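You operate a simulated robot arm through the tools that you are given. There is no shell and no other tool. Be economical: measure what you need, move in short steps, check, and stop when the job is done.

Carry out the task below with a simulated two-armed robot. There is one attempt and no reset: what you move stays moved.

JOB
Open the green can, stir the paint till it is even and shut it again.
Fine: window stays open; lid on the plywood offcut meanwhile; paddle back in its frame; lid seated, grey lever clamped. Where these are worked on the way, their far stop is far enough and under half their travel is too little: grey lever on the can.

The check looks at the end state, three seconds after you hand in, the way a careful person would. Anything else that was tipped, shoved, dropped, spilled or broken makes it a failure. Lids that push on must go on centred and level and be pressed home; caps that screw on are set level and turned clockwise until they are tight.

ROBOT AND FRAMES
Two 7-joint arms with fingered hands on one trunk, on a base that drives. Base frame: it is fixed to the floor where the robot stands at the start and does not move with it; the origin is under the middle of the robot, x ahead of it, y to its left, z up. Units: mm, degrees, N and s.
The left shoulder is at the start at [70, 145, 1212], the right one opposite. With the tool pointing down near the work surface each hand reaches from about 100 to 420 mm from the robot's upright axis, wherever it stands, measured 20 degrees to its own side. Places, roughly: grey lever on the can [700, 0, 1000]; grey sliding window [-2500, 2800, 2200]; inside of the can [700, -200, 900]; pine square frame [500, 200, 800]; rim of the can [700, -200, 1000]; teal round brush [4500, 3500, 500]; top of the plywood offcut [600, 0, 800]. Payload 3.5 kg a hand.
The TCP of each hand is the grasp point between the finger pads, 25 mm short of the fingertips. In the tool frame z runs along the fingers and y along their closing line. Largest opening 88 mm; the body of the gripper starts 29 mm behind the TCP. The gripper is a hand of 4 fingers: y runs from the thumb to the fingers, the wrist lies at [-13, -97, -162] in the tool frame.
Orientation is that of the tool frame in the base frame, as a unit quaternion [w, x, y, z]. With the fingers straight down and the wrist toward the robot, the tool's x, y and z point along [0, 1, 0], [1, 0, 0] and [0, 0, -1] of the base frame.

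CONTROLS
- The arms move only by the tool apply_moves. It takes "left_motion", "right_motion" or both (then of equal length, played together; a hand with none holds still); each is a list of rows, each a list of 6 numbers: the shift along the base's x, y, z in units of 30 mm (1.0 is 30 mm), then the turn, a rotation vector about the base's x, y, z in units of 4 degrees (1.0 is 4 degrees). In form: [[tx, ty, tz, rx, ry, rz], ...]. A call has 1 to 8 rows; each row shifts and turns the commanded pose from where the row before left it. A call with a number of a shift or a turn outside -1 to 1 is refused whole. Rows are played at 5 a second. More than 50 mm and 8.6 degrees between two rows, and nothing of the call is played. A pose out of reach is approached as far as the arm can. The call stops where the force on the tool passes 40 N (or 10 N more than at its start, if that is more) or the arm is blocked; 0.2 s more then pass. In this call time passes only in rows, and 0.2 s behind the last. It gives the time, the measured TCP pose, the force on the tool (base axes), the opening and the grip force at its end, in the units of the frame above (readings bear some noise), with the torque about the TCP (base axes, N m) and any sound that the robot's microphone picked up.
- Cameras (640 x 400 px; columns grow to the right, rows downward): "scene" is now at [139.8, 7.8, 1534.6]; the picture's right is [0.07, -1.00, 0.00], its down [-0.55, -0.04, -0.83] and it looks along [0.83, 0.06, -0.55] (base axes); focal length 273 px, centre (320, 200). "left" rides on the left gripper at [-64, -83, -98] in its tool frame; the picture's right is [-0.62, -0.37, 0.69], its down [0.71, -0.63, 0.30] and it looks along [0.32, 0.68, 0.65] (tool axes); focal length 265 px, centre (320, 200). "right" rides on the right gripper at [64, -83, -98] in its tool frame; the picture's right is [-0.62, 0.37, -0.69], its down [-0.71, -0.63, 0.30] and it looks along [-0.32, 0.68, 0.65] (tool axes); focal length 265 px, centre (320, 200). There is no depth. A picture from a camera that has moved, and an enlarged one, comes with that camera's place and axes in the base frame and with its lens.
- snapshot(camera): a new picture of that camera. No time passes.
- raise_lower(by): slides the trunk up (or, below 0, down) by that many mm; the arms and the scene camera ride with it, the base frame stays. It gives what a move gives, with no picture.
- roll_base(legs): drives the robot by 1 to 6 legs, each [ahead, left, turn to the left] in mm, mm and degrees, along the robot's own axes; the way and the turn of a leg run together, so that a leg with both is an arc; at most 1500 mm and 180 degrees a leg. The arms and the cameras ride along, it lands a little off, and it stops where it bumps. It gives what a move gives.
- move_fingers(index, middle, ring, thumb_bend, thumb_turn, hand): sets how far each is bent, from 0 (flat) to 100 (curled in); at 30 the hand is open as for a grip, at 70 the pads meet at the TCP. One left out holds its place. A second passes; each finger stops where it meets its share of the squeeze, and holds until it gets a number again. It is the only way to open and close the hand. It gives what a move gives, with no picture; readings hold the bend of each and the force on the fingers (four entries, about 0 where the hand has none), thumb and palm. thumb_turn goes from beside the hand (0) to across from the fingers (100), as for a grip.
- turn_head(pan, tilt): turns the head with the scene camera to pan (to the left, within 86 degrees either way) and tilt (down, from -29 to 69), counted from straight ahead of the robot. It gives what a move gives.
- enlarge(camera, box): a new picture of the part [left, top, right, bottom] of that camera's present view, enlarged. No time passes.
- hand_in(): hands the job in; it is judged then, once.

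Work in short steps. Places have to be worked out from the pictures, the camera data and where the tool is seen: move nearer, look again, correct. Check each grasp and each placing, and mend what went wrong. You have 120 turns and 100 pictures in all, those below and enlarged ones among them. Open the grippers and draw the arms clear of the work before you hand the job in, unless the task says otherwise; then end with one line.

The tools are called after "Call:" as name(argument=value, ...) on one line, values as JSON. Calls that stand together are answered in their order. apply_moves: Moves the arms, as the interface text tells. Its arguments: {"type":"object","properties":{"left_motion":{"type":"array","items":{"type":"array","items":{"type":"number"}}},"right_motion":{"type":"array","items":{"type":"array","items":{"type":"number"}}}},"required":[]} The other tools are called the same way: raise_lower (by) slides the trunk up or down; move_fingers (index, middle, ring, thumb_bend, thumb_turn, hand) moves the fingers one by one; roll_base (legs) drives the base; turn_head (pan, tilt) turns the head that bears the scene camera; snapshot (camera) takes a picture; enlarge (camera, box) takes an enlarged picture of a part of a camera's view; hand_in () hands the job in.

At the start:

```text
time_s: 0.0
left_position: [529.7, 186.1, 1370.0]
left_tcp_rot: [0.0, 0.707, 0.707, -0.001]
left_contact_force: [-0.6, -0.2, -0.3]
left_wrist_torque: [0.01, -0.01, -0.02]
left_gripper_width: 87.4
left_grip_force: 0.1
left_shape: jaw
left_bend: [30.0, 30.0, 30.0, 30.0, 98.0]
left_finger forces: [0.0, 0.0, 0.0, 0.0, 0.0, 0.1]
right_position: [490.1, -200.3, 1403.1]
right_tcp_rot: [-0.001, 0.707, 0.707, 0.0]
right_contact_force: [0.4, -0.4, -0.9]
right_wrist_torque: [0.0, 0.01, -0.01]
right_gripper_width: 87.5
right_grip_force: 0.0
right_shape: jaw
right_bend: [30.0, 30.0, 30.0, 30.0, 98.0]
right_finger forces: [0.1, 0.1, 0.0, 0.0, 0.0, 0.0]
trunk travel left (down, up): [-775.0, 65.0]
robot x, y, heading: [3.4, 0.8, 0.1]
head pan, tilt: [4.2, 33.5]
```

scene: 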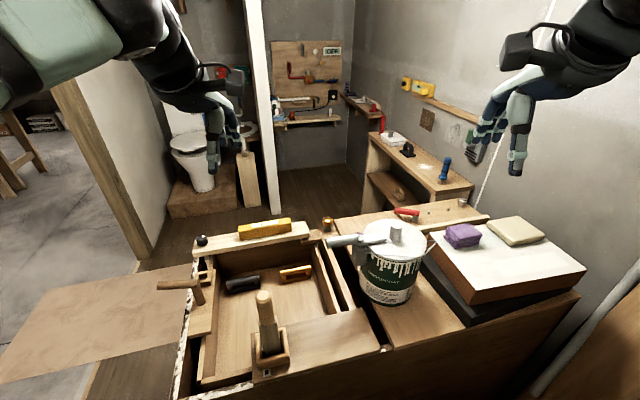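
right: 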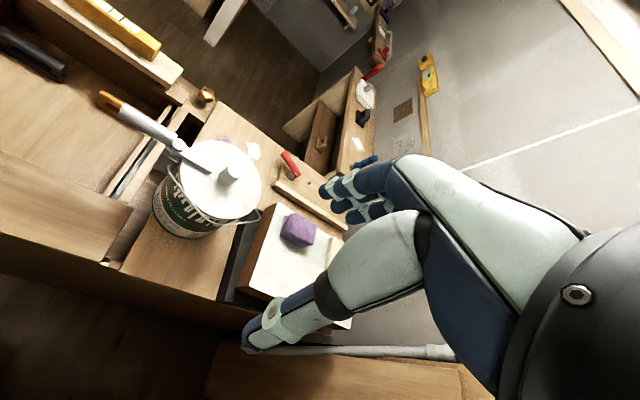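
left: 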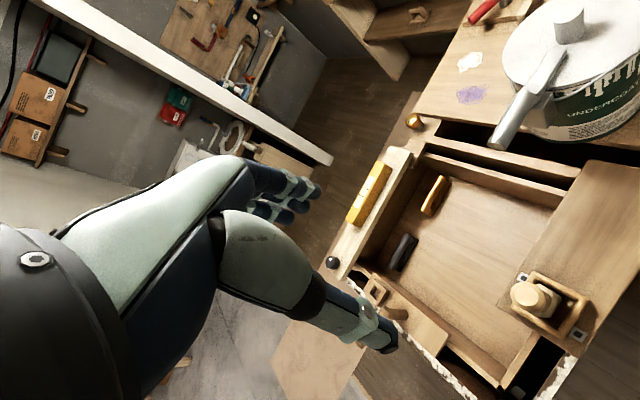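

I'll look closer at the can and the paddle/frame area before moving anything.

Call:
enlarge(camera="scene", box=[310, 190, 470, 310])

Call:
enlarge(camera="scene", box=[150, 230, 390, 400])

Call:
enlarge(camera="left", box=[480, 0, 640, 160])

```text
3.33 times, centred on (390, 250) of scene
camera zoom: at [139.8, 7.8, 1534.6], right [0.07, -1.0, 0.0], down [-0.55, -0.04, -0.83], along [0.83, 0.06, -0.55], focal length 910 px, centre (87, 33)
```

zoom: 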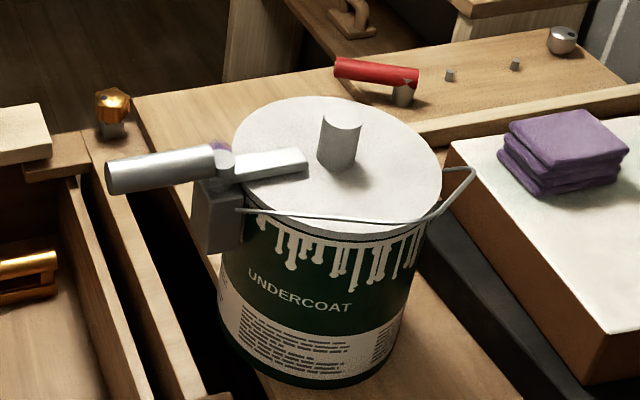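

```text
2.35 times, centred on (270, 315) of scene
camera zoom: at [139.8, 7.8, 1534.6], right [0.07, -1.0, 0.0], down [-0.55, -0.04, -0.83], along [0.83, 0.06, -0.55], focal length 642 px, centre (438, -71)
```

zoom: 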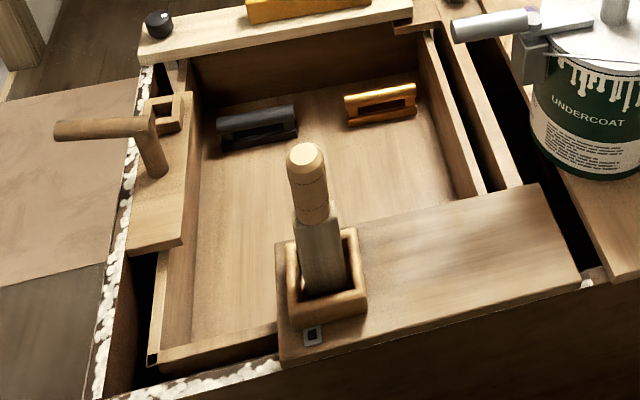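

```text
2.50 times, centred on (560, 80) of left
camera zoom: at [446.8, 121.1, 1466.4], right [-0.37, -0.62, -0.69], down [-0.63, 0.71, -0.3], along [0.68, 0.32, -0.65], focal length 664 px, centre (-280, 500)
```

zoom: 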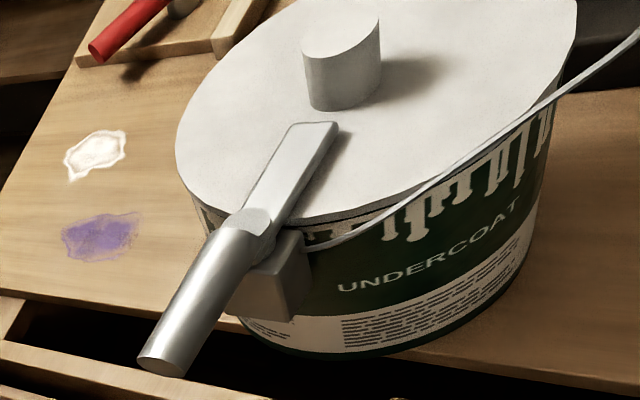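

Triangulating from the two views: lid centre ≈ [744,-166,1007], lever from tip [726,-133,1025] through pivot ≈[695,-60,1045] to handle end [674,24,1046]. I'll enlarge the lever tightly to understand its hinge.

Call:
enlarge(camera="scene", box=[330, 215, 400, 260])

Call:
enlarge(camera="right", box=[90, 80, 270, 240])

```text
8.89 times, centred on (365, 238) of scene
camera zoom: at [139.8, 7.8, 1534.6], right [0.07, -1.0, 0.0], down [-0.55, -0.04, -0.83], along [0.83, 0.06, -0.55], focal length 2425 px, centre (-80, -133)
```

zoom: 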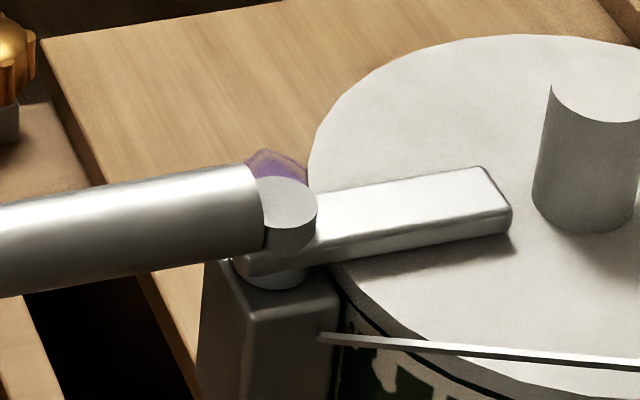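

```text
2.50 times, centred on (180, 160) of right
camera zoom: at [406.7, -136.9, 1501.9], right [0.37, -0.62, 0.69], down [-0.63, -0.71, -0.3], along [0.68, -0.32, -0.65], focal length 664 px, centre (670, 300)
```

zoom: 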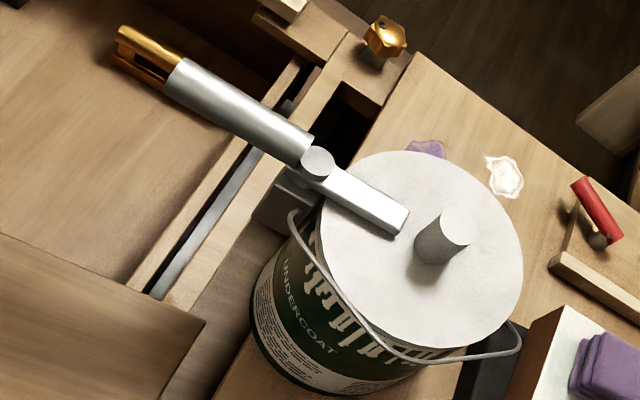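

The lever's pin is vertical, so it swings sideways off the lid. I'll use the right hand, keep the left as an observer, and first go above the lever handle.

Call:
apply_moves(right_motion=[[0.79, 0.82, -1, 0, 0, 0.44], [0.79, 0.82, -1, 0, 0, 0.44], [0.79, 0.82, -1, 0, 0, 0.44], [0.79, 0.82, -1, 0, 0, 0.44], [0.79, 0.82, -1, 0, 0, 0.44], [0.79, 0.82, -1, 0, 0, 0.44], [0.79, 0.82, -1, 0, 0, 0.44], [0.79, 0.82, -0.9, 0, 0, 0.44]])

Call:
snapshot(camera="scene")

Call:
snapshot(camera="right")

Call:
snapshot(camera="left")

```text
time_s: 1.8
left_position: [532.7, 186.6, 1368.6]
left_tcp_rot: [0.0, 0.707, 0.707, -0.002]
left_contact_force: [0.4, 0.2, 0.4]
left_wrist_torque: [-0.01, 0.03, 0.01]
left_gripper_width: 87.7
left_grip_force: 0.1
left_shape: jaw
left_bend: [30.0, 30.0, 30.0, 30.0, 98.0]
left_finger forces: [0.1, 0.0, 0.0, 0.0, 0.1, 0.0]
right_position: [681.6, -2.7, 1164.5]
right_tcp_rot: [-0.001, 0.615, 0.789, -0.001]
right_contact_force: [0.2, -0.8, -0.4]
right_wrist_torque: [0.0, 0.0, 0.0]
right_gripper_width: 88.2
right_grip_force: 0.0
right_shape: jaw
right_bend: [30.0, 30.0, 30.0, 30.0, 98.0]
right_finger forces: [0.0, 0.0, 0.0, 0.1, 0.0, 0.1]
trunk travel left (down, up): [-775.0, 65.0]
robot x, y, heading: [-1.3, -3.2, 0.0]
head pan, tilt: [4.2, 33.5]
```

```text
91 pictures are left
camera scene: at [142.5, 9.4, 1534.4], right [0.07, -1.0, 0.0], down [-0.55, -0.04, -0.83], along [0.83, 0.06, -0.55], focal length 273 px, centre (320, 200)
```

scene: 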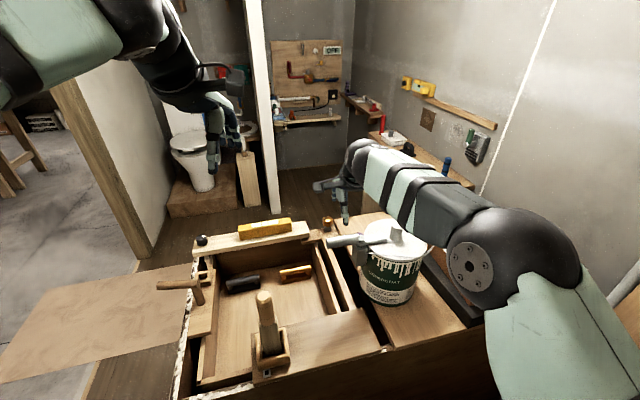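

```text
90 pictures are left
camera right: at [584.4, 38.3, 1263.4], right [0.51, -0.51, 0.69], down [-0.44, -0.85, -0.3], along [0.74, -0.15, -0.65], focal length 265 px, centre (320, 200)
```

right: 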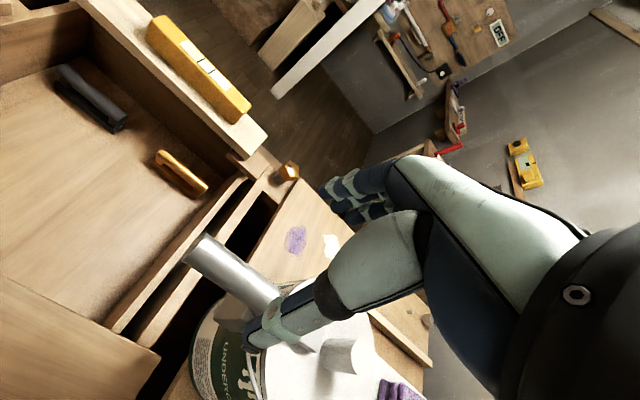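

```text
89 pictures are left
camera left: at [449.4, 122.6, 1465.4], right [-0.37, -0.62, -0.69], down [-0.63, 0.71, -0.3], along [0.68, 0.32, -0.66], focal length 265 px, centre (320, 200)
```

left: 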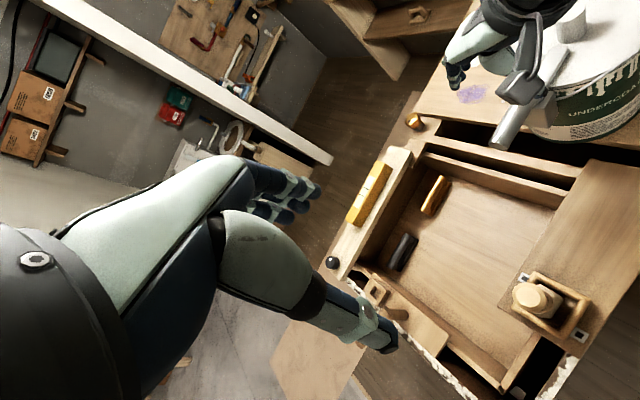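

The handle end reprojects to [671,22] at z 1046, matching the estimate. Descend astride the handle near its outer part.

Call:
apply_moves(right_motion=[[-0.05, 0.2, -1, 0, 0, 0], [-0.05, 0.2, -1, 0, 0, 0], [0, 0, -1, 0, 0, 0], [0, 0, -0.9, 0, 0, 0]])

Call:
enlarge(camera="left", box=[440, 0, 640, 160])

Call:
snapshot(camera="right")

```text
time_s: 2.8
left_position: [531.2, 186.3, 1369.2]
left_tcp_rot: [0.0, 0.707, 0.707, 0.0]
left_contact_force: [1.0, 0.3, 0.1]
left_wrist_torque: [-0.01, 0.03, 0.0]
left_gripper_width: 87.5
left_grip_force: 0.0
left_shape: jaw
left_bend: [30.0, 30.0, 30.0, 30.0, 98.0]
left_finger forces: [0.1, 0.1, 0.0, 0.1, 0.0, 0.0]
right_position: [676.0, 9.7, 1047.2]
right_tcp_rot: [0.0, 0.615, 0.788, 0.0]
right_contact_force: [0.3, 0.2, 0.0]
right_wrist_torque: [0.0, 0.01, 0.02]
right_gripper_width: 87.8
right_grip_force: 0.0
right_shape: jaw
right_bend: [30.0, 30.0, 30.0, 30.0, 98.0]
right_finger forces: [0.0, 0.0, 0.0, 0.0, 0.0, 0.0]
trunk travel left (down, up): [-775.0, 65.0]
robot x, y, heading: [2.6, -1.4, -0.1]
head pan, tilt: [4.2, 33.5]
```

```text
2.50 times, centred on (540, 80) of left
camera zoom: at [447.4, 121.0, 1466.2], right [-0.37, -0.62, -0.69], down [-0.63, 0.71, -0.3], along [0.68, 0.32, -0.65], focal length 664 px, centre (-230, 500)
```

zoom: 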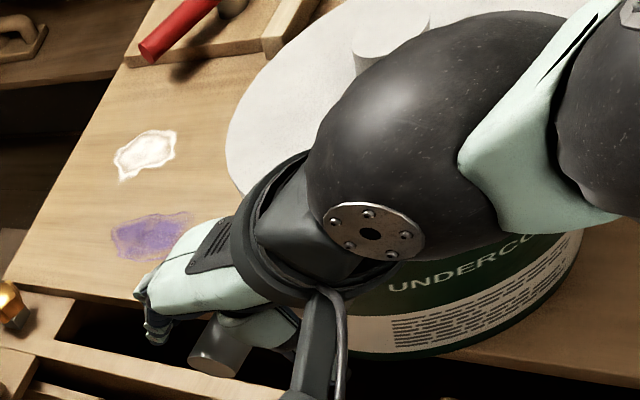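

```text
87 pictures are left
camera right: at [580.0, 50.2, 1146.3], right [0.51, -0.51, 0.69], down [-0.44, -0.85, -0.3], along [0.74, -0.15, -0.65], focal length 265 px, centre (320, 200)
```

right: 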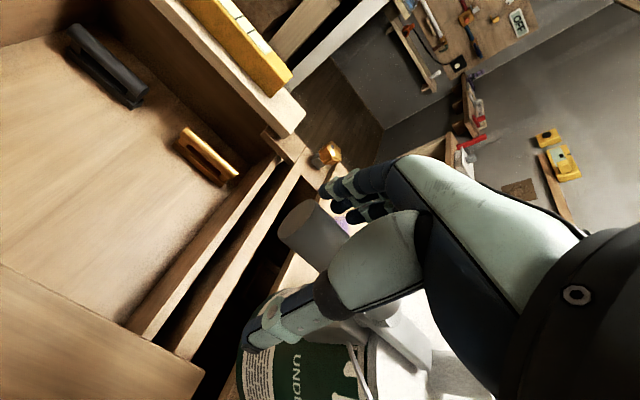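

The handle lies between thumb and fingers. I'll narrow the fingers around it for control.

Call:
move_fingers(hand="right", index=50, middle=50, ring=50, thumb_bend=50)

```text
time_s: 3.8
left_position: [529.8, 186.6, 1369.2]
left_tcp_rot: [-0.001, 0.707, 0.708, 0.0]
left_contact_force: [-0.7, -0.6, -0.5]
left_wrist_torque: [0.01, -0.02, 0.02]
left_gripper_width: 87.6
left_grip_force: 0.0
left_shape: jaw
left_bend: [30.0, 30.0, 30.0, 30.0, 98.0]
left_finger forces: [0.0, 0.0, 0.0, 0.0, 0.0, 0.0]
right_position: [677.9, 8.5, 1048.9]
right_tcp_rot: [-0.001, 0.615, 0.789, 0.0]
right_contact_force: [0.0, -0.8, -0.2]
right_wrist_torque: [0.01, 0.01, -0.02]
right_gripper_width: 42.2
right_grip_force: 0.0
right_shape: fingers
right_bend: [50.0, 50.0, 50.0, 50.0, 98.0]
right_finger forces: [0.1, 0.1, 0.0, 0.0, 0.0, 0.0]
trunk travel left (down, up): [-775.0, 65.0]
robot x, y, heading: [-0.5, -4.7, 0.1]
head pan, tilt: [4.2, 33.5]
```

Now swing the handle counter-clockwise (toward the robot) along an arc about the pin, watching the force.

Call:
apply_moves(right_motion=[[-0.153, -0.047, 0, 0, 0, 1], [-0.153, -0.057, 0, 0, 0, 1], [-0.15, -0.067, 0, 0, 0, 1], [-0.143, -0.077, 0, 0, 0, 1], [-0.137, -0.087, 0, 0, 0, 1], [-0.133, -0.093, 0, 0, 0, 1], [-0.123, -0.107, 0, 0, 0, 1], [-0.12, -0.113, 0, 0, 0, 1]])

Call:
snapshot(camera="scene")

Call:
snapshot(camera="right")

```text
time_s: 5.5
left_position: [540.4, 189.5, 1363.8]
left_tcp_rot: [-0.002, 0.706, 0.708, -0.003]
left_contact_force: [-0.3, -0.6, 0.2]
left_wrist_torque: [-0.02, 0.0, 0.0]
left_gripper_width: 87.7
left_grip_force: 0.0
left_shape: jaw
left_bend: [30.0, 30.0, 30.0, 30.0, 98.0]
left_finger forces: [0.1, 0.1, 0.0, 0.1, 0.1, 0.0]
right_position: [662.5, -8.3, 1047.8]
right_tcp_rot: [0.008, 0.401, 0.916, 0.004]
right_contact_force: [29.8, 6.1, -11.0]
right_wrist_torque: [-0.15, 0.13, -0.68]
right_gripper_width: 63.1
right_grip_force: 14.5
right_shape: fingers
right_bend: [29.0, 46.0, 48.0, 50.0, 98.0]
right_finger forces: [19.8, 6.6, 3.4, 0.0, 0.0, 0.0]
trunk travel left (down, up): [-775.0, 65.0]
robot x, y, heading: [1.2, -2.5, 0.2]
head pan, tilt: [4.2, 33.5]
stopped in row 8 (right hand): the force on the tool passed its limit (the readings are from after the stop); the commanded pose is now the measured one
```

```text
86 pictures are left
camera scene: at [152.1, 10.7, 1533.1], right [0.07, -1.0, 0.0], down [-0.56, -0.04, -0.83], along [0.83, 0.06, -0.56], focal length 273 px, centre (320, 200)
```

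scene: 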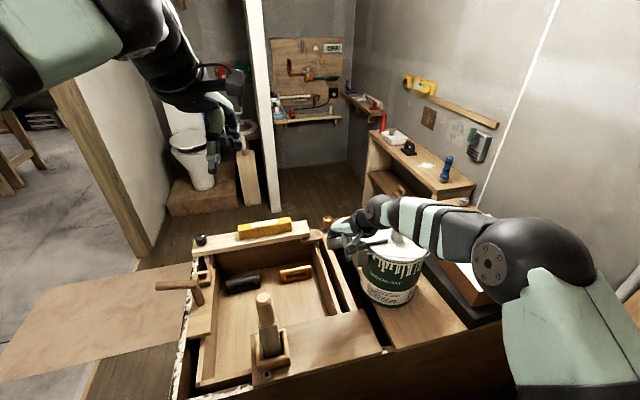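

```text
85 pictures are left
camera right: at [554.5, -18.2, 1145.8], right [0.68, -0.21, 0.7], down [0.03, -0.95, -0.31], along [0.73, 0.23, -0.64], focal length 265 px, centre (320, 200)
```

right: 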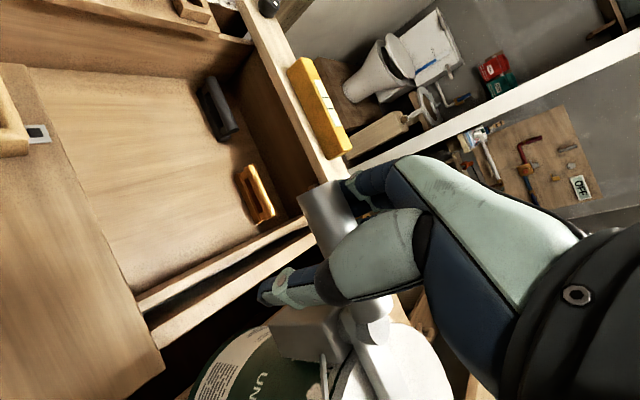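

Handle didn't move (reprojects to the same spot), so this side is its stop; it must swing the other way. I'll open, rise clear and re-yaw the hand, then push the handle away from the robot side.

Call:
move_fingers(hand="right", index=30, middle=30, ring=30, thumb_bend=30)

Call:
apply_moves(right_motion=[[0.2, 0.2, 0.2, 0, 0, -1], [0.2, 0.2, 0.2, 0, 0, -1], [0, 0, 0.9, 0, 0, -1], [0, 0, 1, 0, 0, -1], [-0.4, 0, 1, 0, 0, -1], [-0.8, 0, 0, 0, 0, -1], [-0.8, 0, 0, 0, 0, -1], [-0.4, 0, 0, 0, 0, -0.5]])

Call:
enlarge(camera="scene", box=[310, 190, 470, 310])

Call:
enlarge(camera="left", box=[440, 0, 640, 160])

```text
time_s: 6.5
left_position: [530.7, 186.5, 1369.0]
left_tcp_rot: [-0.001, 0.707, 0.707, -0.001]
left_contact_force: [-0.4, 0.4, 0.0]
left_wrist_torque: [0.02, -0.03, -0.02]
left_gripper_width: 87.3
left_grip_force: 0.0
left_shape: jaw
left_bend: [30.0, 30.0, 30.0, 30.0, 98.0]
left_finger forces: [0.0, 0.1, 0.1, 0.0, 0.0, 0.0]
right_position: [652.5, -8.1, 1053.7]
right_tcp_rot: [0.008, 0.399, 0.917, 0.006]
right_contact_force: [10.5, 0.0, 8.0]
right_wrist_torque: [0.3, -0.32, -0.36]
right_gripper_width: 93.2
right_grip_force: 7.1
right_shape: fingers
right_bend: [24.0, 29.0, 30.0, 30.0, 98.0]
right_finger forces: [12.3, 1.1, 0.1, 0.0, 0.0, 0.0]
trunk travel left (down, up): [-775.0, 65.0]
robot x, y, heading: [3.6, -0.9, 0.0]
head pan, tilt: [4.2, 33.5]
```

```text
time_s: 8.3
left_position: [528.8, 185.1, 1369.6]
left_tcp_rot: [-0.001, 0.707, 0.707, 0.0]
left_contact_force: [-0.2, 0.2, -0.7]
left_wrist_torque: [-0.03, -0.03, -0.02]
left_gripper_width: 87.5
left_grip_force: 0.0
left_shape: jaw
left_bend: [30.0, 30.0, 30.0, 30.0, 98.0]
left_finger forces: [0.0, 0.0, 0.1, 0.1, 0.0, 0.0]
right_position: [590.7, 4.1, 1152.4]
right_tcp_rot: [0.008, 0.622, 0.783, 0.004]
right_contact_force: [0.3, -0.3, 0.0]
right_wrist_torque: [-0.03, 0.0, 0.02]
right_gripper_width: 84.9
right_grip_force: 0.1
right_shape: fingers
right_bend: [30.0, 30.0, 30.0, 30.0, 98.0]
right_finger forces: [0.0, 0.0, 0.0, 0.0, 0.0, 0.0]
trunk travel left (down, up): [-775.0, 65.0]
robot x, y, heading: [1.1, 1.2, -0.0]
head pan, tilt: [4.2, 33.5]
```

```text
3.33 times, centred on (390, 250) of scene
camera zoom: at [139.8, 8.2, 1534.6], right [0.07, -1.0, 0.0], down [-0.55, -0.04, -0.83], along [0.83, 0.06, -0.55], focal length 910 px, centre (87, 33)
```

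zoom: 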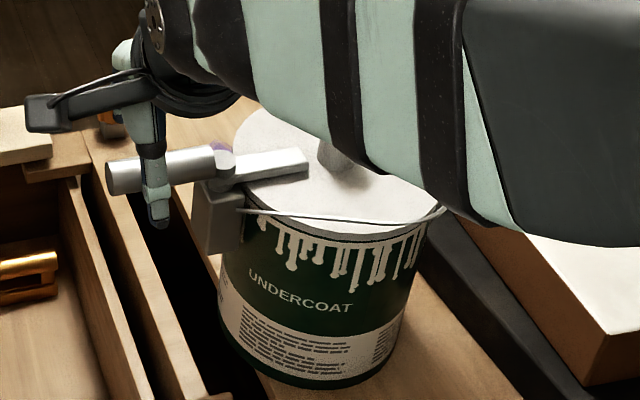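

```text
2.50 times, centred on (540, 80) of left
camera zoom: at [446.8, 121.6, 1466.5], right [-0.37, -0.62, -0.69], down [-0.63, 0.71, -0.3], along [0.68, 0.32, -0.65], focal length 664 px, centre (-230, 500)
```

zoom: 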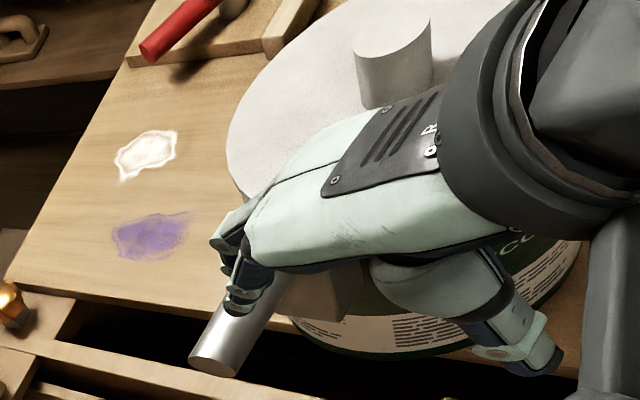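

Can and lever are undisturbed. I'll close the hand into a fist and descend on the robot side of the handle.

Call:
move_fingers(hand="right", index=70, middle=70, ring=70, thumb_bend=70)

Call:
apply_moves(right_motion=[[-0.2, 0.1, -1, 0, 0, 0], [0, 0, -1, 0, 0, 0], [0, 0, -1, 0, 0, 0], [0, 0, -0.5, 0, 0, 0]])

Call:
enlarge(camera="left", box=[440, 0, 640, 160])

Call:
enlarge(camera="scene", box=[310, 190, 470, 310])

```text
time_s: 9.3
left_position: [529.5, 185.8, 1368.4]
left_tcp_rot: [0.0, 0.707, 0.707, 0.0]
left_contact_force: [-0.5, 0.5, 0.0]
left_wrist_torque: [0.02, 0.03, 0.02]
left_gripper_width: 87.9
left_grip_force: 0.0
left_shape: jaw
left_bend: [30.0, 30.0, 30.0, 30.0, 98.0]
left_finger forces: [0.0, 0.0, 0.0, 0.1, 0.0, 0.0]
right_position: [590.3, 4.2, 1151.1]
right_tcp_rot: [0.009, 0.622, 0.783, 0.003]
right_contact_force: [0.3, -0.3, -0.5]
right_wrist_torque: [0.02, 0.0, -0.03]
right_gripper_width: 0.0
right_grip_force: 0.0
right_shape: fingers
right_bend: [70.0, 70.0, 70.0, 70.0, 98.0]
right_finger forces: [0.1, 0.0, 0.0, 0.0, 0.0, 0.1]
trunk travel left (down, up): [-775.0, 65.0]
robot x, y, heading: [1.1, -0.5, -0.2]
head pan, tilt: [4.2, 33.5]
```

```text
time_s: 10.3
left_position: [530.5, 187.0, 1369.7]
left_tcp_rot: [-0.001, 0.707, 0.707, 0.0]
left_contact_force: [-0.4, -0.7, -0.7]
left_wrist_torque: [-0.01, 0.03, 0.03]
left_gripper_width: 87.7
left_grip_force: 0.0
left_shape: jaw
left_bend: [30.0, 30.0, 30.0, 30.0, 98.0]
left_finger forces: [0.0, 0.1, 0.0, 0.1, 0.0, 0.1]
right_position: [585.1, 6.3, 1044.6]
right_tcp_rot: [0.008, 0.622, 0.783, 0.003]
right_contact_force: [-0.3, 0.6, -0.1]
right_wrist_torque: [0.01, 0.01, 0.0]
right_gripper_width: 0.0
right_grip_force: 0.1
right_shape: fingers
right_bend: [70.0, 70.0, 70.0, 70.0, 98.0]
right_finger forces: [0.1, 0.1, 0.0, 0.0, 0.0, 0.0]
trunk travel left (down, up): [-775.0, 65.0]
robot x, y, heading: [-0.9, 3.8, -0.1]
head pan, tilt: [4.2, 33.5]
```

```text
2.50 times, centred on (540, 80) of left
camera zoom: at [447.4, 121.4, 1466.3], right [-0.37, -0.62, -0.69], down [-0.63, 0.71, -0.3], along [0.68, 0.32, -0.65], focal length 664 px, centre (-230, 500)
```

zoom: 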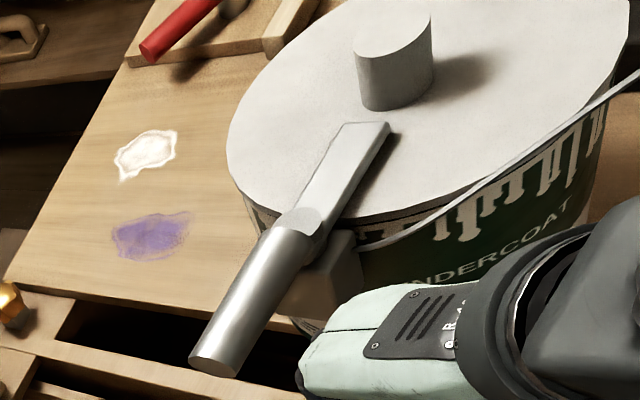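

```text
3.33 times, centred on (390, 250) of scene
camera zoom: at [140.5, 8.0, 1534.6], right [0.07, -1.0, 0.0], down [-0.55, -0.04, -0.83], along [0.83, 0.06, -0.55], focal length 910 px, centre (87, 33)
```

zoom: 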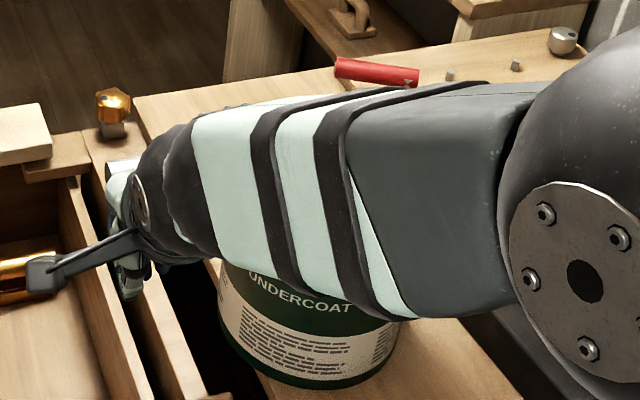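

Push forward (+x) at the handle's outer part, slowly.

Call:
apply_moves(right_motion=[[0.5, 0, 0, 0, 0, 0], [0.5, 0, 0, 0, 0, 0], [0.4, 0, 0, 0, 0, 0], [0.4, 0, 0, 0, 0, 0], [0.4, 0, 0, 0, 0, 0], [0.4, 0, 0, 0, 0, 0], [0.4, 0, 0, 0, 0, 0], [0.4, 0, 0, 0, 0, 0]])

Call:
enlarge(camera="left", box=[440, 0, 640, 160])

```text
time_s: 12.1
left_position: [528.7, 186.4, 1368.3]
left_tcp_rot: [-0.001, 0.707, 0.707, 0.0]
left_contact_force: [0.4, 0.3, 0.2]
left_wrist_torque: [-0.03, -0.01, -0.04]
left_gripper_width: 87.7
left_grip_force: 0.0
left_shape: jaw
left_bend: [30.0, 30.0, 30.0, 30.0, 98.0]
left_finger forces: [0.0, 0.1, 0.0, 0.0, 0.0, 0.0]
right_position: [685.6, 7.5, 1048.8]
right_tcp_rot: [0.008, 0.622, 0.783, 0.003]
right_contact_force: [-4.0, 3.4, 2.7]
right_wrist_torque: [-0.04, -0.06, -0.04]
right_gripper_width: 0.0
right_grip_force: 2.9
right_shape: fingers
right_bend: [70.0, 70.0, 71.0, 70.0, 98.0]
right_finger forces: [0.1, 0.0, 5.8, 0.0, 0.1, 0.1]
trunk travel left (down, up): [-775.0, 65.0]
robot x, y, heading: [-0.2, -1.4, 0.3]
head pan, tilt: [4.2, 33.5]
```

```text
2.50 times, centred on (540, 80) of left
camera zoom: at [445.8, 121.8, 1466.8], right [-0.37, -0.62, -0.69], down [-0.63, 0.71, -0.31], along [0.68, 0.32, -0.65], focal length 664 px, centre (-230, 500)
```

zoom: 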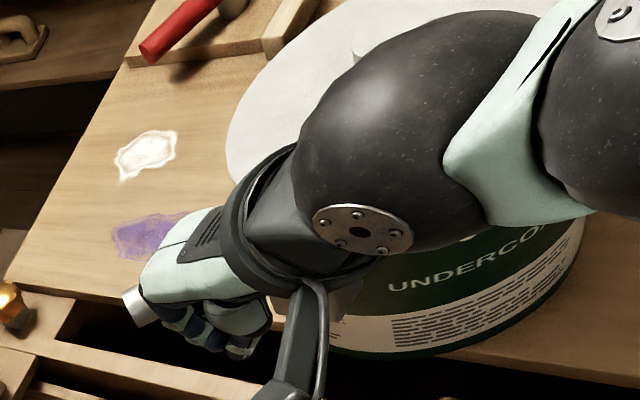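

The handle is yielding (≈5 N), so this is the release direction. Continue along the arc, turning the hand with it.

Call:
apply_moves(right_motion=[[0.38, 0.15, 0, 0, 0, -1], [0.38, 0.15, 0, 0, 0, -1], [0.43, -0.1, 0, 0, 0, -1], [0.43, -0.13, 0, 0, 0, -1], [0.3, -0.25, 0, 0, 0, -1], [0.3, -0.27, 0, 0, 0, -1]])

Call:
snapshot(camera="left")

Call:
snapshot(camera="right")

```text
time_s: 13.5
left_position: [525.3, 196.7, 1368.9]
left_tcp_rot: [0.004, 0.706, 0.708, -0.001]
left_contact_force: [-0.1, 0.2, -0.2]
left_wrist_torque: [0.01, -0.02, -0.02]
left_gripper_width: 87.6
left_grip_force: 0.0
left_shape: jaw
left_bend: [30.0, 30.0, 30.0, 30.0, 98.0]
left_finger forces: [0.0, 0.0, 0.0, 0.1, 0.0, 0.0]
right_position: [718.6, -8.0, 1051.4]
right_tcp_rot: [0.012, 0.768, 0.641, 0.002]
right_contact_force: [-4.2, 23.0, 9.0]
right_wrist_torque: [-0.17, -0.07, 0.1]
right_gripper_width: 0.1
right_grip_force: 12.2
right_shape: fingers
right_bend: [70.0, 70.0, 72.0, 70.0, 98.0]
right_finger forces: [0.0, 0.0, 24.0, 0.0, 0.0, 0.0]
right hand out of reach, approached as far as the arm can: row 4, 5, 6
trunk travel left (down, up): [-775.0, 65.0]
robot x, y, heading: [1.4, -0.3, 0.2]
head pan, tilt: [4.2, 33.5]
```

```text
79 pictures are left
camera left: at [442.7, 132.1, 1467.0], right [-0.36, -0.63, -0.69], down [-0.63, 0.71, -0.31], along [0.68, 0.32, -0.65], focal length 265 px, centre (320, 200)
```

left: 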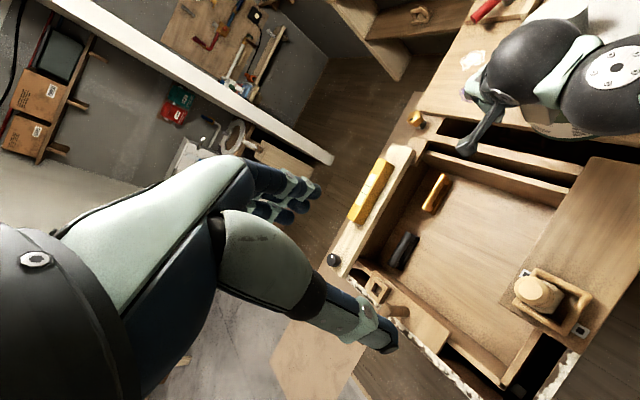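

```text
78 pictures are left
camera right: at [646.4, 71.6, 1148.1], right [0.24, -0.67, 0.71], down [-0.74, -0.59, -0.31], along [0.63, -0.45, -0.64], focal length 265 px, centre (320, 200)
```

right: 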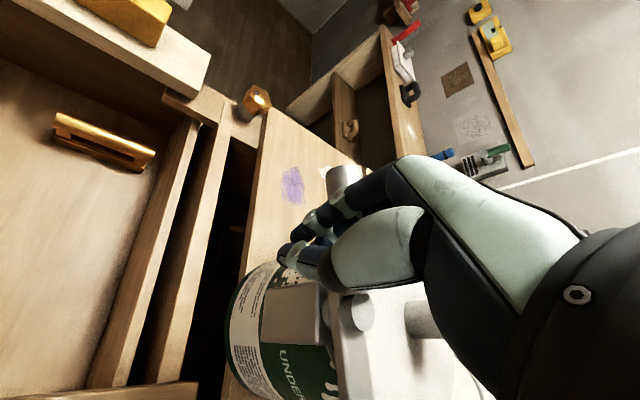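

The handle end now reads ≈[781,-14], ~76° swung, and the push force jumped to 23 N — likely its stop. Back the hand off and up to look.

Call:
apply_moves(right_motion=[[-0.6, 0.6, 0, 0, 0, 1], [-0.6, 0.5, 0.3, 0, 0, 1], [-0.8, 0, 1, 0, 0, 1], [-0.8, -0.5, 1, 0, 0, 1], [-0.8, -1, 1, 0, 0, 1], [-0.8, -1, 1, 0, 0, 1], [-0.8, -1, 1, 0, 0, 0], [-0.8, -1, 1, 0, 0, 0]])

Call:
turn_head(pan=0, tilt=60)

Call:
snapshot(camera="scene")

```text
time_s: 15.3
left_position: [527.9, 182.2, 1371.2]
left_tcp_rot: [-0.002, 0.707, 0.707, 0.001]
left_contact_force: [-0.7, -0.4, 0.3]
left_wrist_torque: [0.0, 0.01, 0.0]
left_gripper_width: 87.6
left_grip_force: 0.1
left_shape: jaw
left_bend: [30.0, 30.0, 30.0, 30.0, 98.0]
left_finger forces: [0.1, 0.0, 0.0, 0.0, 0.0, 0.0]
right_position: [645.3, -25.0, 1228.5]
right_tcp_rot: [0.008, 0.65, 0.76, 0.002]
right_contact_force: [-0.3, 0.3, -0.7]
right_wrist_torque: [-0.02, -0.03, 0.01]
right_gripper_width: 0.0
right_grip_force: 0.1
right_shape: fingers
right_bend: [70.0, 70.0, 70.0, 70.0, 98.0]
right_finger forces: [0.1, 0.0, 0.1, 0.0, 0.1, 0.0]
right hand out of reach, approached as far as the arm can: row 1, 2, 3, 5, 6, 7, 8
trunk travel left (down, up): [-775.0, 65.0]
robot x, y, heading: [0.1, 3.4, -0.1]
head pan, tilt: [4.2, 33.5]
```

```text
time_s: 16.2
left_position: [530.6, 186.9, 1368.4]
left_tcp_rot: [0.0, 0.707, 0.707, 0.0]
left_contact_force: [0.5, 0.2, -0.3]
left_wrist_torque: [0.02, -0.03, 0.01]
left_gripper_width: 87.5
left_grip_force: 0.0
left_shape: jaw
left_bend: [30.0, 30.0, 30.0, 30.0, 98.0]
left_finger forces: [0.1, 0.0, 0.0, 0.1, 0.1, 0.0]
right_position: [646.5, -19.3, 1228.0]
right_tcp_rot: [0.01, 0.649, 0.761, 0.002]
right_contact_force: [-0.4, 0.5, 0.3]
right_wrist_torque: [0.02, 0.02, 0.01]
right_gripper_width: 0.0
right_grip_force: 0.1
right_shape: fingers
right_bend: [70.0, 70.0, 70.0, 70.0, 98.0]
right_finger forces: [0.0, 0.1, 0.1, 0.1, 0.1, 0.1]
trunk travel left (down, up): [-775.0, 65.0]
robot x, y, heading: [-4.7, -2.3, -0.2]
head pan, tilt: [0.0, 60.0]
```

```text
77 pictures are left
camera scene: at [118.6, 2.2, 1498.0], right [0.0, -1.0, 0.0], down [-0.87, 0.0, -0.5], along [0.5, 0.0, -0.87], focal length 273 px, centre (320, 200)
```

scene: 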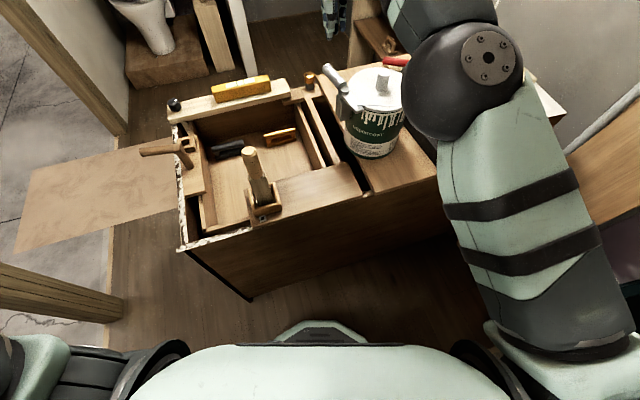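

There's free floor (~200 mm) before the bench. I'll drive 80 mm ahead to have more reach over the can; both hands are high and clear.

Call:
roll_base(legs=[[80, 0, 0]])

Call:
turn_head(pan=-10, tilt=45)

Call:
snapshot(camera="scene")

```text
time_s: 17.3
left_position: [600.2, 187.1, 1372.7]
left_tcp_rot: [0.002, 0.708, 0.707, 0.003]
left_contact_force: [-0.8, -0.2, 1.1]
left_wrist_torque: [-0.01, 0.0, 0.0]
left_gripper_width: 87.6
left_grip_force: 0.0
left_shape: jaw
left_bend: [30.0, 30.0, 30.0, 30.0, 98.0]
left_finger forces: [0.1, 0.0, 0.0, 0.0, 0.0, 0.0]
right_position: [716.8, -19.3, 1232.1]
right_tcp_rot: [0.01, 0.649, 0.761, 0.004]
right_contact_force: [-0.8, 0.4, 0.0]
right_wrist_torque: [0.01, 0.01, -0.01]
right_gripper_width: 0.0
right_grip_force: 0.0
right_shape: fingers
right_bend: [70.0, 70.0, 70.0, 70.0, 98.0]
right_finger forces: [0.0, 0.0, 0.1, 0.0, 0.0, 0.0]
trunk travel left (down, up): [-775.0, 65.0]
robot x, y, heading: [75.5, -1.0, 0.1]
head pan, tilt: [0.0, 60.0]
```

```text
time_s: 18.1
left_position: [609.1, 187.0, 1368.9]
left_tcp_rot: [0.0, 0.707, 0.707, 0.0]
left_contact_force: [0.3, -0.2, 0.1]
left_wrist_torque: [-0.03, -0.02, 0.03]
left_gripper_width: 87.8
left_grip_force: 0.1
left_shape: jaw
left_bend: [30.0, 30.0, 30.0, 30.0, 98.0]
left_finger forces: [0.0, 0.1, 0.1, 0.0, 0.0, 0.0]
right_position: [725.7, -19.6, 1228.1]
right_tcp_rot: [0.007, 0.648, 0.761, 0.001]
right_contact_force: [-0.8, 0.2, 0.0]
right_wrist_torque: [0.01, -0.03, 0.0]
right_gripper_width: 0.1
right_grip_force: 0.0
right_shape: fingers
right_bend: [70.0, 70.0, 70.0, 70.0, 98.0]
right_finger forces: [0.0, 0.1, 0.0, 0.1, 0.0, 0.0]
trunk travel left (down, up): [-775.0, 65.0]
robot x, y, heading: [77.2, -1.4, -0.2]
head pan, tilt: [-10.0, 45.0]
```

```text
76 pictures are left
camera scene: at [211.1, -12.5, 1517.1], right [-0.17, -0.98, 0.0], down [-0.7, 0.12, -0.71], along [0.69, -0.12, -0.71], focal length 273 px, centre (320, 200)
```

scene: 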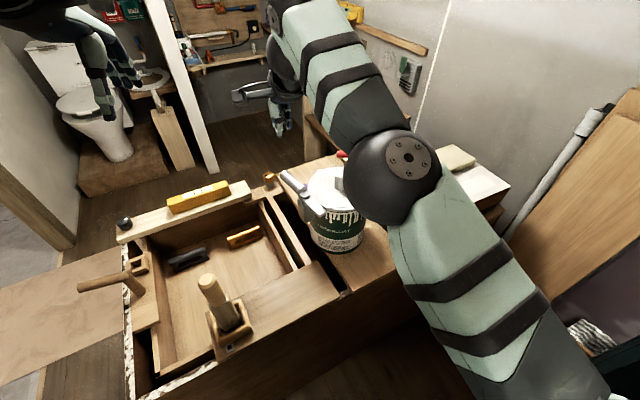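

Swing the right hand back over the near side of the can and open it, to see the lever and then approach the knob.

Call:
apply_moves(right_motion=[[-0.8, -0.6, 0, 0, 0, -0.5], [-0.8, -0.6, 0, 0, 0, -0.5], [-0.7, -0.8, 0, 0, 0, -0.5], [-0.5, -1, 0, 0, 0, -0.5], [0, -1, 0, 0, 0, 0], [0, -1, 0, 0, 0, 0]])

Call:
move_fingers(hand="right", index=30, middle=30, ring=30, thumb_bend=30)

Call:
enlarge(camera="scene", box=[240, 140, 400, 260])

Call:
snapshot(camera="left")

Call:
snapshot(camera="right")

```text
time_s: 19.4
left_position: [605.8, 185.9, 1370.2]
left_tcp_rot: [0.001, 0.707, 0.707, 0.0]
left_contact_force: [-0.1, -0.4, -0.6]
left_wrist_torque: [0.0, 0.01, -0.01]
left_gripper_width: 87.7
left_grip_force: 0.0
left_shape: jaw
left_bend: [30.0, 30.0, 30.0, 30.0, 98.0]
left_finger forces: [0.0, 0.0, 0.0, 0.1, 0.0, 0.0]
right_position: [638.7, -170.4, 1230.1]
right_tcp_rot: [0.008, 0.7, 0.714, 0.002]
right_contact_force: [0.2, -0.5, -0.2]
right_wrist_torque: [0.04, 0.0, -0.02]
right_gripper_width: 0.0
right_grip_force: 0.0
right_shape: fingers
right_bend: [70.0, 70.0, 70.0, 70.0, 98.0]
right_finger forces: [0.1, 0.0, 0.1, 0.1, 0.1, 0.0]
trunk travel left (down, up): [-775.0, 65.0]
robot x, y, heading: [78.1, -2.3, 0.1]
head pan, tilt: [-10.0, 45.0]
```

```text
time_s: 20.4
left_position: [606.6, 185.5, 1369.9]
left_tcp_rot: [0.0, 0.706, 0.708, 0.0]
left_contact_force: [0.0, 0.1, 0.6]
left_wrist_torque: [0.0, -0.01, 0.0]
left_gripper_width: 87.6
left_grip_force: 0.1
left_shape: jaw
left_bend: [30.0, 30.0, 30.0, 30.0, 98.0]
left_finger forces: [0.1, 0.0, 0.0, 0.1, 0.1, 0.0]
right_position: [640.1, -170.7, 1228.4]
right_tcp_rot: [0.009, 0.7, 0.714, 0.002]
right_contact_force: [0.4, 0.6, 0.2]
right_wrist_torque: [-0.03, 0.01, -0.02]
right_gripper_width: 84.2
right_grip_force: 0.1
right_shape: fingers
right_bend: [30.0, 30.0, 30.0, 30.0, 98.0]
right_finger forces: [0.0, 0.0, 0.0, 0.1, 0.0, 0.0]
trunk travel left (down, up): [-775.0, 65.0]
robot x, y, heading: [75.5, -1.5, 0.2]
head pan, tilt: [-10.0, 45.0]
```

```text
3.33 times, centred on (320, 200) of scene
camera zoom: at [209.5, -12.8, 1517.4], right [-0.17, -0.98, 0.0], down [-0.7, 0.12, -0.71], along [0.7, -0.12, -0.71], focal length 910 px, centre (320, 200)
```

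zoom: 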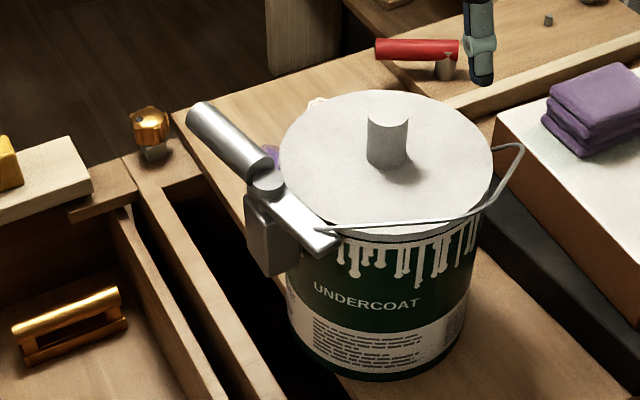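

```text
74 pictures are left
camera left: at [524.6, 121.2, 1466.8], right [-0.37, -0.62, -0.69], down [-0.63, 0.71, -0.3], along [0.68, 0.32, -0.65], focal length 265 px, centre (320, 200)
```

left: 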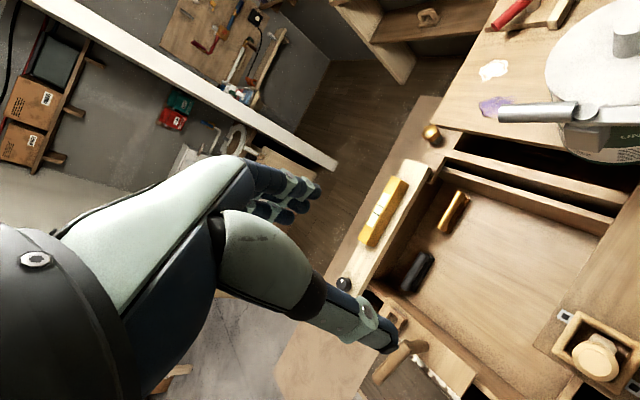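

```text
73 pictures are left
camera right: at [554.1, -107.7, 1325.9], right [0.37, -0.61, 0.7], down [-0.61, -0.73, -0.31], along [0.7, -0.32, -0.64], focal length 265 px, centre (320, 200)
```

right: 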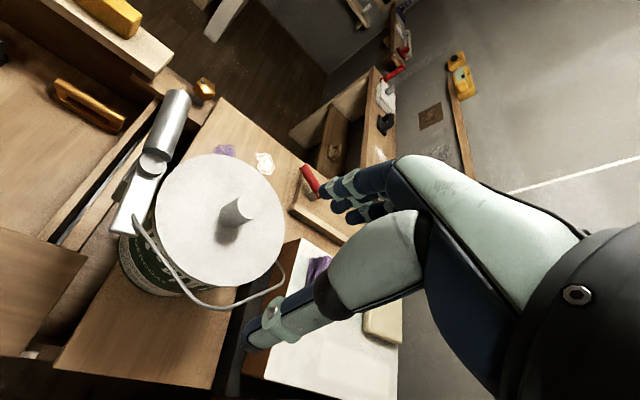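

Lever now lies at ≈28°, its plate ~100 mm from the lid centre, clear of the 90 mm lid. Next: move above the knob at ≈[743,-163].

Call:
apply_moves(right_motion=[[0.85, 0.07, -0.65, 0, 0, 0], [0.85, 0.07, -0.65, 0, 0, 0], [0.85, 0.07, -0.65, 0, 0, 0], [0.85, 0.07, -0.65, 0, 0, 0]])

Call:
snapshot(camera="right")

Call:
enlarge(camera="scene", box=[240, 120, 420, 255])

```text
time_s: 21.4
left_position: [608.7, 187.0, 1367.4]
left_tcp_rot: [0.001, 0.707, 0.707, 0.0]
left_contact_force: [0.3, -0.4, 0.1]
left_wrist_torque: [-0.02, 0.0, -0.01]
left_gripper_width: 87.6
left_grip_force: 0.0
left_shape: jaw
left_bend: [30.0, 30.0, 30.0, 30.0, 98.0]
left_finger forces: [0.1, 0.0, 0.0, 0.0, 0.0, 0.0]
right_position: [743.3, -161.2, 1149.9]
right_tcp_rot: [0.007, 0.7, 0.714, 0.0]
right_contact_force: [-0.5, 0.4, -0.1]
right_wrist_torque: [0.04, 0.0, 0.02]
right_gripper_width: 84.3
right_grip_force: 0.0
right_shape: fingers
right_bend: [30.0, 30.0, 30.0, 30.0, 98.0]
right_finger forces: [0.0, 0.0, 0.0, 0.0, 0.1, 0.0]
trunk travel left (down, up): [-775.0, 65.0]
robot x, y, heading: [79.3, -0.5, -0.1]
head pan, tilt: [-10.0, 45.0]
```

```text
72 pictures are left
camera right: at [656.5, -98.9, 1247.6], right [0.37, -0.61, 0.7], down [-0.61, -0.73, -0.3], along [0.7, -0.32, -0.64], focal length 265 px, centre (320, 200)
```

right: 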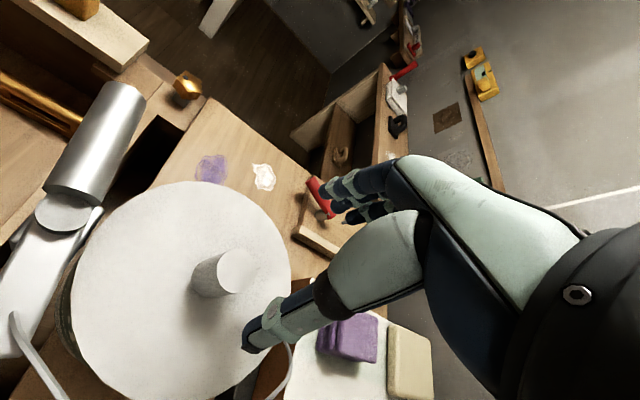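

```text
2.96 times, centred on (330, 188) of scene
camera zoom: at [211.4, -11.9, 1517.2], right [-0.17, -0.98, 0.0], down [-0.7, 0.12, -0.71], along [0.7, -0.12, -0.71], focal length 808 px, centre (290, 237)
```

zoom: 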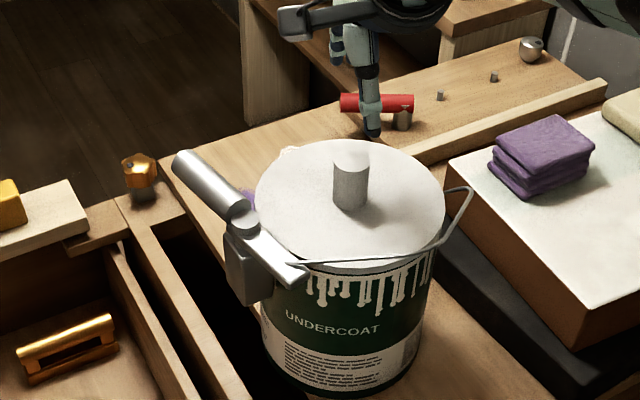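

Knob reprojects to ≈[743,-166]. Shift 4 mm and descend to TCP z≈1041.

Call:
apply_moves(right_motion=[[0, -0.15, -0.9, 0, 0, 0], [0, 0, -0.9, 0, 0, 0], [0, 0, -0.9, 0, 0, 0], [0, 0, -0.9, 0, 0, 0]])

Call:
snapshot(camera="right")

Call:
enlarge(camera="scene", box=[240, 120, 420, 255])

```text
time_s: 22.4
left_position: [607.7, 185.8, 1370.7]
left_tcp_rot: [0.0, 0.707, 0.708, 0.0]
left_contact_force: [0.0, 0.1, 0.0]
left_wrist_torque: [0.03, 0.02, -0.03]
left_gripper_width: 87.9
left_grip_force: 0.1
left_shape: jaw
left_bend: [30.0, 30.0, 30.0, 30.0, 98.0]
left_finger forces: [0.1, 0.1, 0.0, 0.1, 0.0, 0.1]
right_position: [743.0, -168.0, 1043.3]
right_tcp_rot: [0.009, 0.699, 0.715, 0.002]
right_contact_force: [-0.7, 0.9, 1.0]
right_wrist_torque: [-0.04, -0.07, -0.01]
right_gripper_width: 84.6
right_grip_force: 0.2
right_shape: fingers
right_bend: [30.0, 30.0, 30.0, 30.0, 98.0]
right_finger forces: [0.0, 1.6, 0.1, 0.1, 0.1, 0.0]
trunk travel left (down, up): [-775.0, 65.0]
robot x, y, heading: [81.5, 0.4, -0.1]
head pan, tilt: [-10.0, 45.0]
```

```text
70 pictures are left
camera right: at [656.0, -104.5, 1139.8], right [0.37, -0.61, 0.7], down [-0.61, -0.73, -0.31], along [0.7, -0.32, -0.64], focal length 265 px, centre (320, 200)
```

right: 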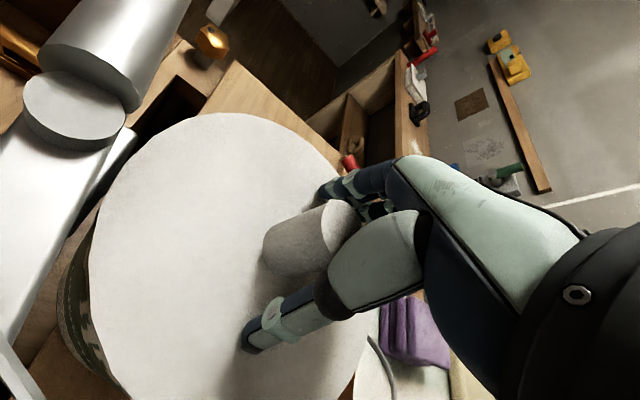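

```text
2.96 times, centred on (330, 188) of scene
camera zoom: at [209.4, -13.1, 1517.5], right [-0.17, -0.98, 0.0], down [-0.7, 0.12, -0.71], along [0.7, -0.12, -0.71], focal length 808 px, centre (290, 237)
```

zoom: 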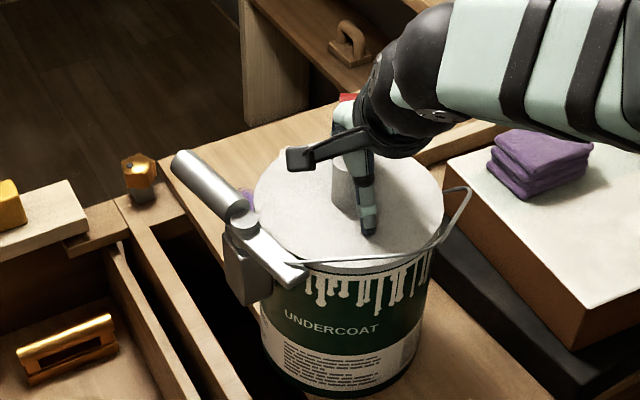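

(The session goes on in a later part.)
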